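You operate a simulated robot arm through the tools that you are given. There is no shell and no other tool. Be economical: measure what you need, move in short steps, check, and stop when the job is done.

Carry out the task below with a simulated robot arm. There is one attempt and no reset: what you move stays moved.

TASK
Take the white bowl from the top of the tea counter and leave it on the whistle card there.

It is judged by the outcome, as a careful person would: the job done as asked, and still so three seconds after it is handed in. It fails if anything else is knocked over, pushed out of place, dropped, spilled or broken.

THE ROBOT
A 6-joint arm with a two-finger parallel gripper on a trunk, on a base that drives. Base frame: it is fixed to the floor where the robot stands at the start and does not move with it; the origin is under the middle of the robot, x ahead of it, y to its left, z up. Readings come in cm, rad, newtons and seconds.
With the tool pointing down near the work surface it reaches from about 30 to 70 cm from the robot's upright axis, wherever it stands. Its first joint turns from -2.897 to 2.897 rad. Payload 4.1 kg.
Tool frame: the origin (TCP) lies between the finger pads and is the grasp point; the fingertips stand 2.3 cm ahead of it; z points along the fingers, y is the line along which they close. Largest opening 9.4 cm; finger width 3.8, thickness 1; the body of the gripper, 5.4 by 9.6 cm, starts 3.9 cm behind the TCP.
Orientation is that of the tool frame in the base frame, as a unit quaternion [x, y, z, w]. With the fingers straight down and closing along the base's y, the tool's x points along the base's -x, its y along +y and its z along -z.

THE INTERFACE
- The arm moves only by the tool drive_tool. Its argument "steps" is a list of rows, each a list of 7 numbers: the opening, from 0 (shut) to 1 (fully open), then the shift along the base's x, y, z in cm, then the turn, a rotation vector about the base's x, y, z in rad. In form: [[jaw, tx, ty, tz, rx, ry, rz], ...]. A call has 1 to 20 rows; each row shifts and turns the commanded pose from where the row before left it. Each row takes 0.2 s and may step no farther than 5 cm and 0.15 rad from the row before; otherwise, or with a gripper value out of range, the whole call is refused. A pose out of reach is approached as far as the arm can. The call stops where the force on the tool passes 40 N (or 10 N more than at its start, if that is more) or the arm is blocked; 0.2 s more then pass. Each finger travels about 4.5 cm/s and halts on what it meets, pressing with about 22 N; the grip force reading is that of the motor and also rises with nothing between the fingers. The clock runs only during rows and for 0.2 s after the last one: add rows that do not move to give the fingers time. The reply holds the time, the measured pose of the TCP, the force on the tool along the base axes, the opening and the grip force, in the units named above and with some noise.
- Cameras (640 x 400 px; columns grow to the right, rows downward): "scene" is now at [2.14, 16.58, 143.5]; the picture's right is [-0.05, -1.00, 0.00], its down [-0.71, 0.03, -0.70] and it looks along [0.70, -0.03, -0.72] (base axes); focal length 293 px, centre (320, 200). "wrist" rides on the gripper at [-3.9, 0, -4.4] in the tool frame; the picture's right is [0.00, -1.00, 0.00], its down [0.97, 0.00, -0.24] and it looks along [0.24, 0.00, 0.97] (tool axes); focal length 218 px, centre (320, 200). There is no depth. A picture from a camera that has moved, and an enlarged one, comes with that camera's place and axes in the base frame and with its lens.
- grab_frame(camera): a new picture of that camera. It takes no simulated time.
- move_column(by): slides the trunk up (or, below 0, down) by that many cm; the arm and the scene camera ride with it, the base frame stays. It gives what a move gives, with no picture.
- base_move(legs): drives the robot by 1 to 6 legs, each [ahead, turn to the left] in cm and rad, along the robot's own axes; the way and the turn of a leg run together, so that a leg with both is an arc; at most 150 cm and 3.142 rad a leg. The arm and the cameras ride along, it lands a little off, and it stops where it bumps. It gives what a move gives.
- turn_head(pan, tilt): turns the head with the scene camera to pan (to the left, within 2.705 rad either way) and tilt (down, from -0.506 to 1.204), counted from straight ahead of the robot. It gives what a move gives.
- inspect(camera, box): a new picture of the part [left, top, right, bottom] of that camera's present view, enlarged. It takes no simulated time.
- job_done(): hands the job in; it is judged then, once.

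Go step by step. Nothing tells you exact positions but the pictures and the camera data: compare them with the known pose of the tool, close in by small moves and look again before you grip or let go. The budget is 120 turns and 82 pictures, counting those below and the enlarged ones. Unless the task says otherwise, let go and move clear before handing in, and close with one line.

The tools are called after ">>>" as name(argument=value, ...) on one line, values as JSON. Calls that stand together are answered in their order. drive_tool: Moves the arm, as the interface text tells. Its arguments: {"type":"object","properties":{"steps":{"type":"array","items":{"type":"array","items":{"type":"number"}}}},"required":["steps"]} The other tools are called the same way: move_column (by) slides the trunk up or down; base_move (legs) drives the base; turn_head (pan, tilt) turns the head that bears the scene camera; grab_frame (camera) takes a picture; inspect (camera, box) takes an enlarged picture of a part of a camera's view; job_done () hands the job in.

At the start:

```text
clock: 0.0
position: [42.14, -2.12, 105.37]
tool_rot: [0.0, 1.0, 0.0, 0.0]
ft_force: [0.0, 0.8, 1.0]
finger_gap: 9.38
grasp_force: 0.0
trunk travel left (down, up): [-40.0, 19.0]
robot x, y, heading: [-0.18, -0.05, -0.001]
head pan, tilt: [-0.047, 0.798]
```

scene: 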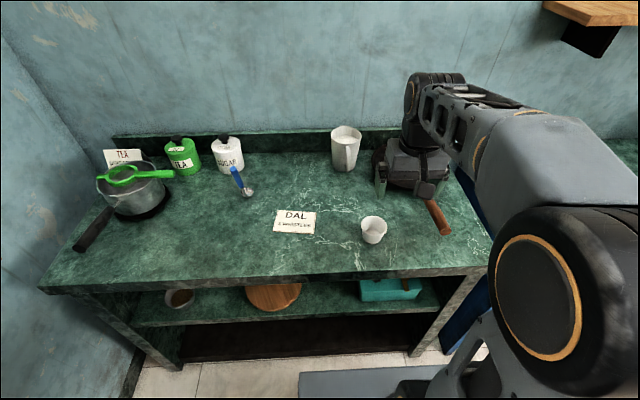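
wrist: 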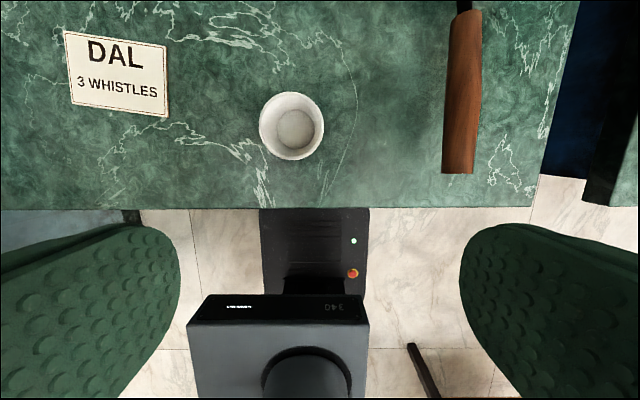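

The white bowl is at about (48, 0.7), with a rim about 6.4 cm wide, and the whistle card is at about (54, 21). I'll look closer at both before moving.

>>> inspect(camera="scene", box=[260, 190, 420, 290])

>>> inspect(camera="wrist", box=[212, 70, 372, 170])

```text
4.00 times, centred on (340, 240) of scene
camera zoom: at [2.14, 16.58, 143.5], right [-0.05, -1.0, 0.0], down [-0.71, 0.03, -0.7], along [0.7, -0.03, -0.72], focal length 1171 px, centre (240, 40)
```

zoom: 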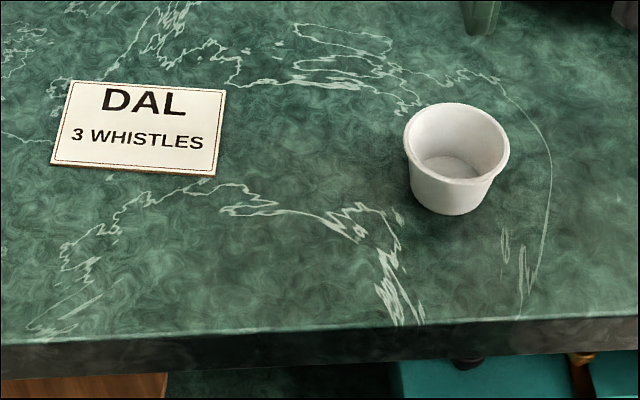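

```text
4.00 times, centred on (292, 120) of wrist
camera zoom: at [45.97, -2.1, 109.76], right [0.0, -1.0, 0.0], down [-0.97, 0.0, 0.24], along [-0.24, 0.0, -0.97], focal length 873 px, centre (432, 520)
```

zoom: 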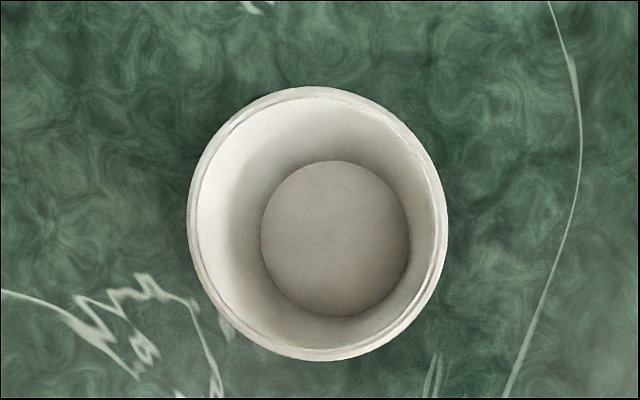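

The bowl is empty, with its rim at about z 86.4, centred near (48.0, 0.9). I'll move above it and check.

>>> drive_tool(steps=[[1, 2, 1, -1, 0, 0, 0], [1, 2, 1, -2, 0, 0, 0], [1, 1.86, 1.02, -3, 0, 0, 0], [1, 0, 0, -3, 0, 0, 0], [1, 0, 0, -3, 0, 0, 0], [1, 0, 0, 0, 0, 0, 0]])

>>> grab_frame(camera="wrist")

>>> grab_frame(camera="scene")

```text
clock: 1.4
position: [48.24, 0.9, 93.33]
tool_rot: [0.0, 1.0, 0.0, 0.0]
ft_force: [-0.4, 0.5, -0.1]
finger_gap: 9.38
grasp_force: 0.0
trunk travel left (down, up): [-40.0, 19.0]
robot x, y, heading: [-0.04, 0.43, 0.0]
head pan, tilt: [-0.047, 0.798]
```

```text
77 pictures are left
camera wrist: at [52.01, 0.91, 97.75], right [0.0, -1.0, 0.0], down [-0.97, 0.0, 0.24], along [-0.24, 0.0, -0.97], focal length 218 px, centre (320, 200)
```

wrist: 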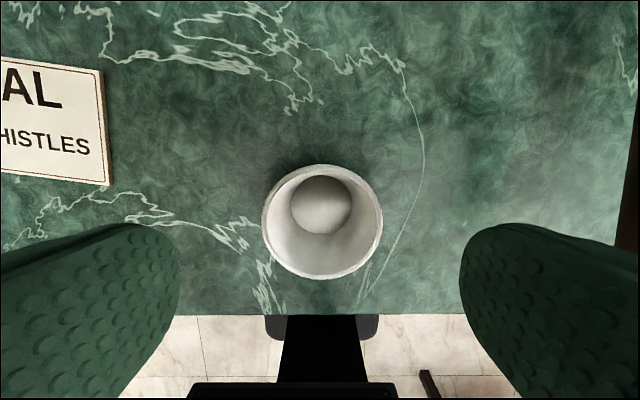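

```text
76 pictures are left
camera scene: at [2.16, 16.58, 143.5], right [-0.05, -1.0, 0.0], down [-0.72, 0.03, -0.7], along [0.7, -0.03, -0.72], focal length 293 px, centre (320, 200)
```

scene: 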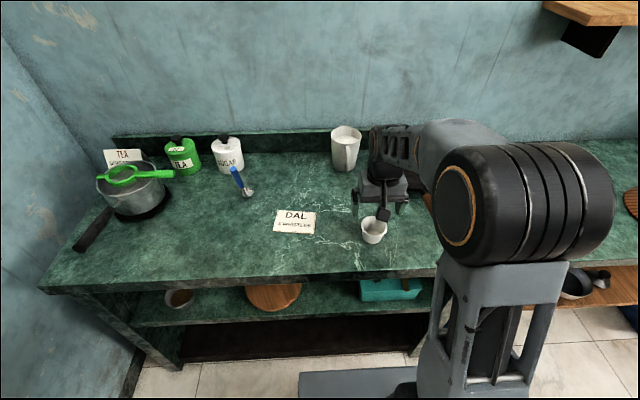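

The bowl is centred between the fingers, so I'll go down to grip height with the jaws open.

>>> drive_tool(steps=[[1, -0.1, -0.05, -2.5, 0, 0, 0], [1, 0, 0, -2.5, 0, 0, 0], [1, 0, 0, -2, 0, 0, 0], [1, 0, 0, -1.3, 0, 0, 0], [1, 0, 0, 0, 0, 0, 0]])

>>> grab_frame(camera="wrist")

```text
clock: 2.6
position: [48.07, 0.91, 84.85]
tool_rot: [0.0, 1.0, 0.0, 0.0]
ft_force: [-0.8, -0.9, 0.1]
finger_gap: 9.39
grasp_force: 0.1
trunk travel left (down, up): [-40.0, 19.0]
robot x, y, heading: [0.11, 0.25, 0.002]
head pan, tilt: [-0.047, 0.798]
```

```text
75 pictures are left
camera wrist: at [51.74, 0.88, 89.36], right [0.0, -1.0, 0.0], down [-0.97, 0.0, 0.24], along [-0.24, 0.0, -0.97], focal length 218 px, centre (320, 200)
```

wrist: 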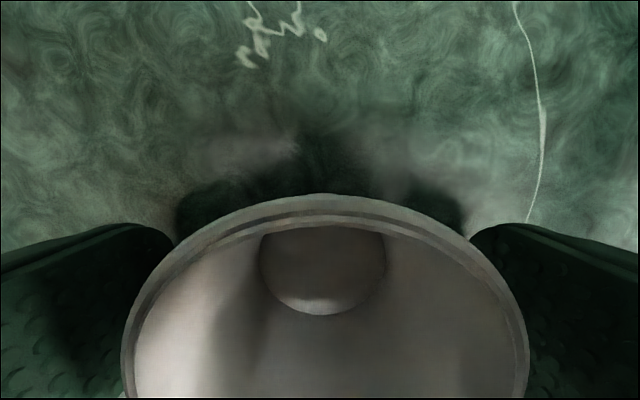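

The bowl is between the pads with room on both sides. Closing now.

>>> drive_tool(steps=[[0.8, 0, 0, 0, 0, 0, 0], [0.6, 0, 0, 0, 0, 0, 0], [0.4, 0, 0, 0, 0, 0, 0], [0.3, 0, 0, 0, 0, 0, 0], [0.3, 0, 0, 0, 0, 0, 0], [0.3, 0, 0, 0, 0, 0, 0]])

>>> grab_frame(camera="wrist")

```text
clock: 4.0
position: [47.9, 0.78, 84.98]
tool_rot: [0.001, 1.0, -0.001, 0.0]
ft_force: [-0.6, 0.3, -0.1]
finger_gap: 5.95
grasp_force: 22.1
trunk travel left (down, up): [-40.0, 19.0]
robot x, y, heading: [0.02, 0.03, 0.0]
head pan, tilt: [-0.047, 0.798]
```

```text
74 pictures are left
camera wrist: at [51.74, 0.88, 89.39], right [0.0, -1.0, 0.0], down [-0.97, 0.0, 0.24], along [-0.24, 0.0, -0.97], focal length 218 px, centre (320, 200)
```

wrist: 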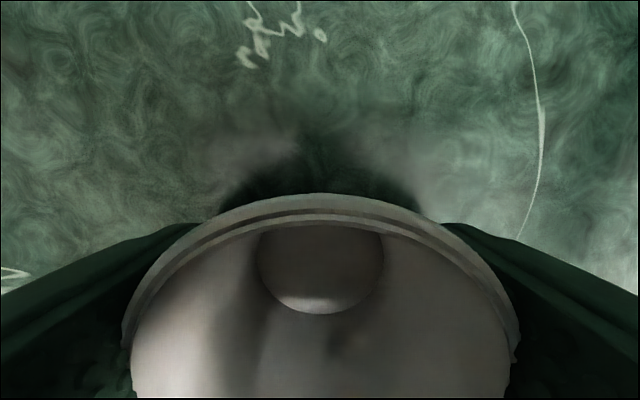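

The grip is firm, with the gap at 5.95 cm. I'll lift a little and check.

>>> drive_tool(steps=[[0.3, 0, 0, 1, 0, 0, 0], [0.3, 0, 0, 2, 0, 0, 0], [0.3, 0, 0, 3, 0, 0, 0], [0.3, 0, 0, 2, 0, 0, 0], [0.3, 0, 0, 0, 0, 0, 0]])

>>> inspect(camera="scene", box=[260, 150, 420, 250])

>>> grab_frame(camera="wrist")

```text
clock: 5.2
position: [47.93, 1.03, 92.96]
tool_rot: [0.0, 1.0, 0.0, 0.001]
ft_force: [-0.6, 0.4, 0.8]
finger_gap: 5.94
grasp_force: 22.2
trunk travel left (down, up): [-40.0, 19.0]
robot x, y, heading: [0.08, 0.22, -0.004]
head pan, tilt: [-0.047, 0.798]
```

```text
4.00 times, centred on (340, 200) of scene
camera zoom: at [2.14, 16.58, 143.5], right [-0.05, -1.0, 0.0], down [-0.71, 0.03, -0.7], along [0.7, -0.03, -0.72], focal length 1171 px, centre (240, 200)
```

zoom: 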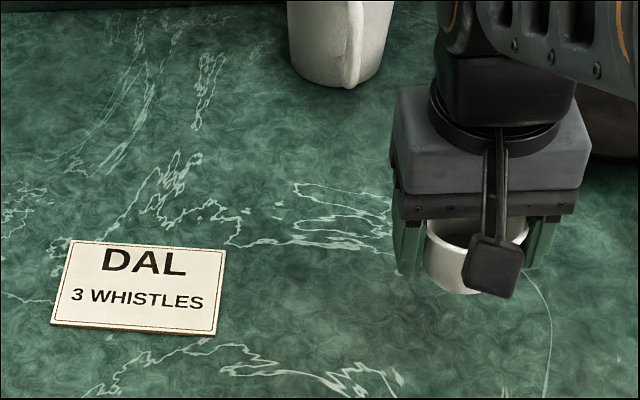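

```text
72 pictures are left
camera wrist: at [51.77, 0.92, 97.42], right [0.0, -1.0, 0.0], down [-0.97, 0.0, 0.24], along [-0.24, 0.0, -0.97], focal length 218 px, centre (320, 200)
```

wrist: 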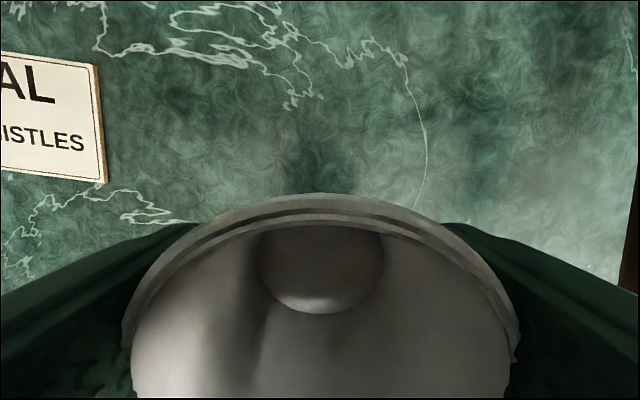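

The bowl is held level and clear of the counter. I'll carry it over the card at about (54, 21.2).

>>> drive_tool(steps=[[0.3, 0.5, 1.5, 0, 0, 0, 0], [0.3, 1, 3.3, 0, 0, 0, 0], [0.3, 1, 3.3, 0, 0, 0, 0], [0.3, 1, 3.3, 0, 0, 0, 0], [0.3, 1, 3.3, 0, 0, 0, 0], [0.3, 1, 3.3, 0, 0, 0, 0], [0.3, 0.55, 2.3, 0, 0, 0, 0], [0.3, 0, 0, 0, 0, 0, 0], [0.3, 0, 0, -3, 0, 0, 0], [0.3, 0, 0, -2, 0, 0, 0], [0.3, 0, 0, 0, 0, 0, 0]])

>>> inspect(camera="scene", box=[220, 160, 380, 260])

>>> grab_frame(camera="wrist")

```text
clock: 7.6
position: [54.01, 21.38, 87.87]
tool_rot: [0.0, 1.0, 0.0, 0.0]
ft_force: [-0.6, -0.4, 0.2]
finger_gap: 5.96
grasp_force: 22.0
trunk travel left (down, up): [-40.0, 19.0]
robot x, y, heading: [-0.26, 0.52, -0.001]
head pan, tilt: [-0.047, 0.798]
```

```text
4.00 times, centred on (300, 210) of scene
camera zoom: at [2.16, 16.6, 143.5], right [-0.05, -1.0, 0.0], down [-0.72, 0.03, -0.7], along [0.7, -0.03, -0.72], focal length 1171 px, centre (400, 160)
```

zoom: 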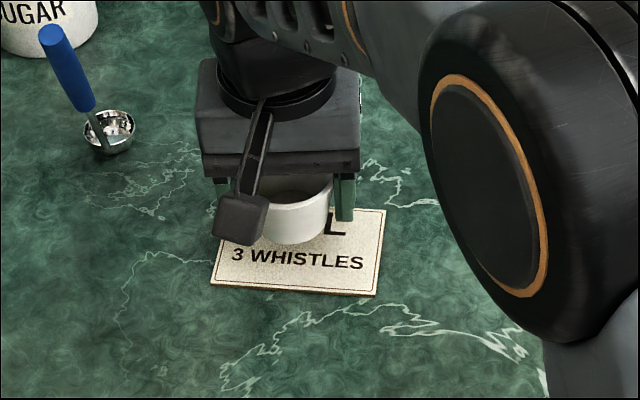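

```text
70 pictures are left
camera wrist: at [57.79, 21.32, 92.3], right [0.0, -1.0, 0.0], down [-0.97, 0.0, 0.24], along [-0.24, 0.0, -0.97], focal length 218 px, centre (320, 200)
```

wrist: 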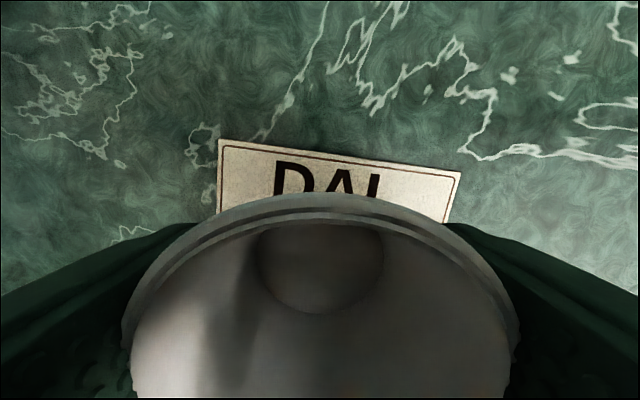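

The bowl is above the card, about 0.4 cm too far left. I'll correct that and lower it slowly until it touches.

>>> drive_tool(steps=[[0.3, 0, -0.45, 0, 0, 0, 0], [0.3, 0, 0, -1, 0, 0, 0], [0.3, 0, 0, -0.7, 0, 0, 0], [0.3, 0, 0, -0.3, 0, 0, 0], [0.3, 0, 0, -0.2, 0, 0, 0], [0.3, 0, 0, 0, 0, 0, 0]])

>>> inspect(camera="scene", box=[250, 185, 346, 245])

```text
clock: 9.0
position: [53.93, 20.76, 85.79]
tool_rot: [0.0, 1.0, 0.0, 0.0]
ft_force: [-0.4, 0.0, -0.9]
finger_gap: 5.96
grasp_force: 21.9
trunk travel left (down, up): [-40.0, 19.0]
robot x, y, heading: [0.28, 0.03, 0.001]
head pan, tilt: [-0.047, 0.798]
```

```text
6.67 times, centred on (298, 215) of scene
camera zoom: at [2.15, 16.59, 143.5], right [-0.05, -1.0, 0.0], down [-0.71, 0.03, -0.7], along [0.7, -0.03, -0.72], focal length 1952 px, centre (467, 100)
```

zoom: 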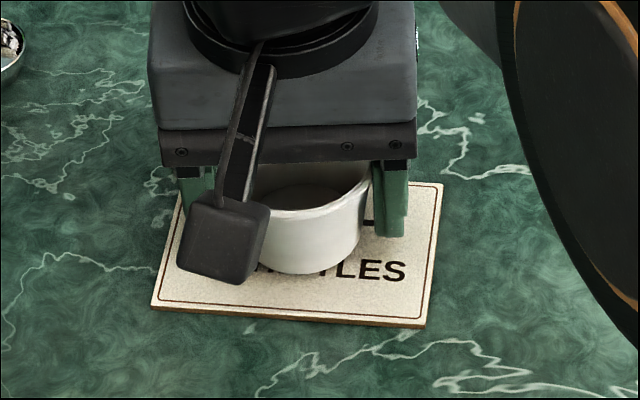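

It is nearly on the card. I'll keep going in very small steps and watch the force.

>>> drive_tool(steps=[[0.3, 0, 0, -0.1, 0, 0, 0], [0.3, 0, 0, -0.1, 0, 0, 0], [0.3, 0, 0, 0, 0, 0, 0]])

```text
clock: 9.8
position: [54.08, 20.8, 85.56]
tool_rot: [0.0, 1.0, 0.0, 0.0]
ft_force: [-0.1, -0.6, -0.3]
finger_gap: 5.94
grasp_force: 21.6
trunk travel left (down, up): [-40.0, 19.0]
robot x, y, heading: [0.07, 0.36, -0.001]
head pan, tilt: [-0.047, 0.798]
```

No contact yet, so I'll go a little lower.

>>> drive_tool(steps=[[0.3, 0, 0, -0.1, 0, 0, 0], [0.3, 0, 0, -0.05, 0, 0, 0], [0.3, 0, 0, 0, 0, 0, 0]])

>>> inspect(camera="scene", box=[250, 185, 346, 245])

```text
clock: 10.6
position: [53.98, 20.7, 85.36]
tool_rot: [0.0, 1.0, 0.0, 0.0]
ft_force: [0.2, -0.4, -0.2]
finger_gap: 5.91
grasp_force: 22.1
trunk travel left (down, up): [-40.0, 19.0]
robot x, y, heading: [0.03, 0.01, 0.002]
head pan, tilt: [-0.047, 0.798]
```

```text
6.67 times, centred on (298, 215) of scene
camera zoom: at [2.15, 16.59, 143.5], right [-0.05, -1.0, 0.0], down [-0.71, 0.03, -0.7], along [0.7, -0.03, -0.72], focal length 1952 px, centre (467, 100)
```

zoom: 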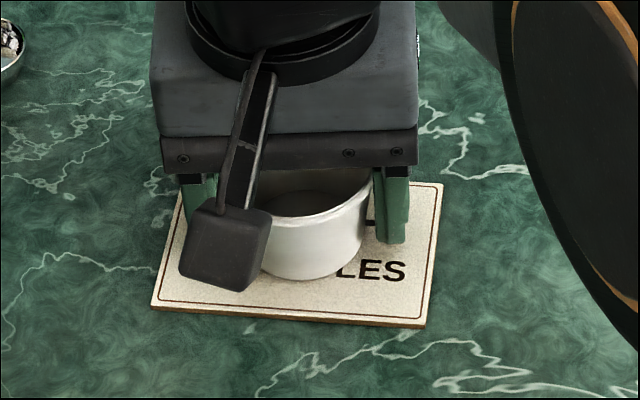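

>>> drive_tool(steps=[[0.3, 0, 0, -0.1, 0, 0, 0], [0.3, 0, 0, 0, 0, 0, 0]])

```text
clock: 11.2
position: [53.95, 20.69, 85.38]
tool_rot: [-0.001, 1.0, 0.0, 0.001]
ft_force: [0.1, -0.5, -0.1]
finger_gap: 5.92
grasp_force: 22.3
trunk travel left (down, up): [-40.0, 19.0]
robot x, y, heading: [0.04, 0.27, -0.002]
head pan, tilt: [-0.047, 0.798]
```

Still no clear contact force at about z 85.35. I'll lower by another 0.1 cm.

>>> drive_tool(steps=[[0.3, 0, 0, -0.1, 0, 0, 0], [0.3, 0, 0, 0, 0, 0, 0]])

```text
clock: 11.8
position: [53.97, 20.72, 85.36]
tool_rot: [0.0, 1.0, 0.001, 0.002]
ft_force: [0.1, 0.0, 5.3]
finger_gap: 5.93
grasp_force: 21.9
trunk travel left (down, up): [-40.0, 19.0]
robot x, y, heading: [-0.43, 0.31, -0.001]
head pan, tilt: [-0.047, 0.798]
```

The force has risen to 5 N upward, so the bowl is resting on the card. I'll open gradually.

>>> drive_tool(steps=[[0.66, 0, 0, 0, 0, 0, 0], [0.72, 0, 0, 0, 0, 0, 0], [0.85, 0, 0, 0, 0, 0, 0], [1, 0, 0, 0, 0, 0, 0], [1, 0, 0, 0, 0, 0, 0], [1, 0, 0, 0, 0, 0, 0]])

>>> grab_frame(camera="wrist")

```text
clock: 13.2
position: [54.04, 20.75, 85.34]
tool_rot: [0.001, 1.0, 0.0, 0.0]
ft_force: [-0.3, -0.1, -0.3]
finger_gap: 9.39
grasp_force: 0.1
trunk travel left (down, up): [-40.0, 19.0]
robot x, y, heading: [-0.42, -0.0, -0.002]
head pan, tilt: [-0.047, 0.798]
```

```text
67 pictures are left
camera wrist: at [57.78, 20.73, 89.69], right [0.0, -1.0, 0.0], down [-0.97, 0.0, 0.24], along [-0.24, 0.0, -0.97], focal length 218 px, centre (320, 200)
```

wrist: 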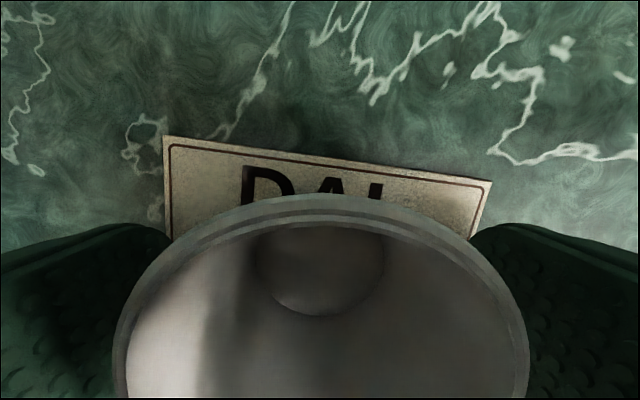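

The fingers are clear of the bowl. I'll go straight up.

>>> drive_tool(steps=[[1, 0, 0, 1, 0, 0, 0], [1, 0, 0, 2, 0, 0, 0], [1, 0, 0, 3, 0, 0, 0], [1, 0, 0, 4, 0, 0, 0], [1, 0, 0, 4, 0, 0, 0], [1, 0, -4, 2, 0, 0, 0], [1, 0, -4, 0, 0, 0, 0], [1, 0, -4, 0, 0, 0, 0], [1, 0, -4, 0, 0, 0, 0], [1, 0, 0, 0, 0, 0, 0]])

>>> grab_frame(camera="scene")

>>> inspect(camera="scene", box=[220, 160, 380, 260])

```text
clock: 15.4
position: [54.05, 4.59, 100.95]
tool_rot: [0.0, 1.0, 0.0, 0.001]
ft_force: [0.4, -0.5, 0.4]
finger_gap: 9.4
grasp_force: 0.1
trunk travel left (down, up): [-40.0, 19.0]
robot x, y, heading: [0.55, 0.02, -0.002]
head pan, tilt: [-0.047, 0.798]
```

```text
66 pictures are left
camera scene: at [2.14, 16.55, 143.5], right [-0.05, -1.0, 0.0], down [-0.71, 0.03, -0.7], along [0.7, -0.03, -0.72], focal length 293 px, centre (320, 200)
```

scene: 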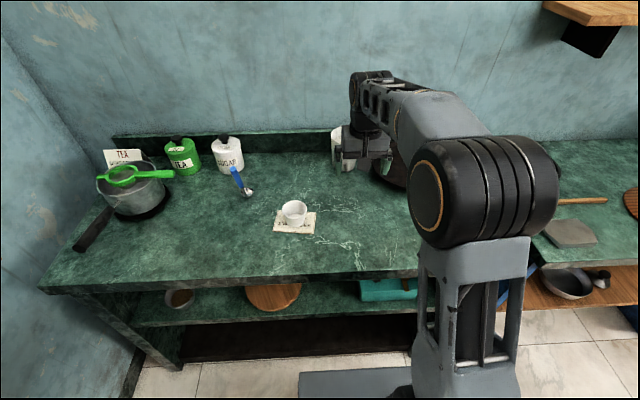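

```text
4.00 times, centred on (300, 210) of scene
camera zoom: at [2.14, 16.55, 143.5], right [-0.05, -1.0, 0.0], down [-0.71, 0.03, -0.7], along [0.7, -0.03, -0.72], focal length 1171 px, centre (400, 160)
```

zoom: 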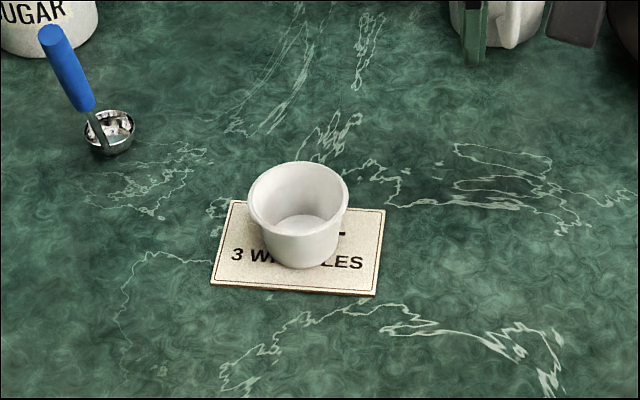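

The bowl stands upright in the middle of the whistle card, the card hasn't moved, and the arm is clear. Handing in.

>>> job_done()

```text
The job is handed in.
```

The white bowl is on the whistle card, upright and released, and nothing else was disturbed.
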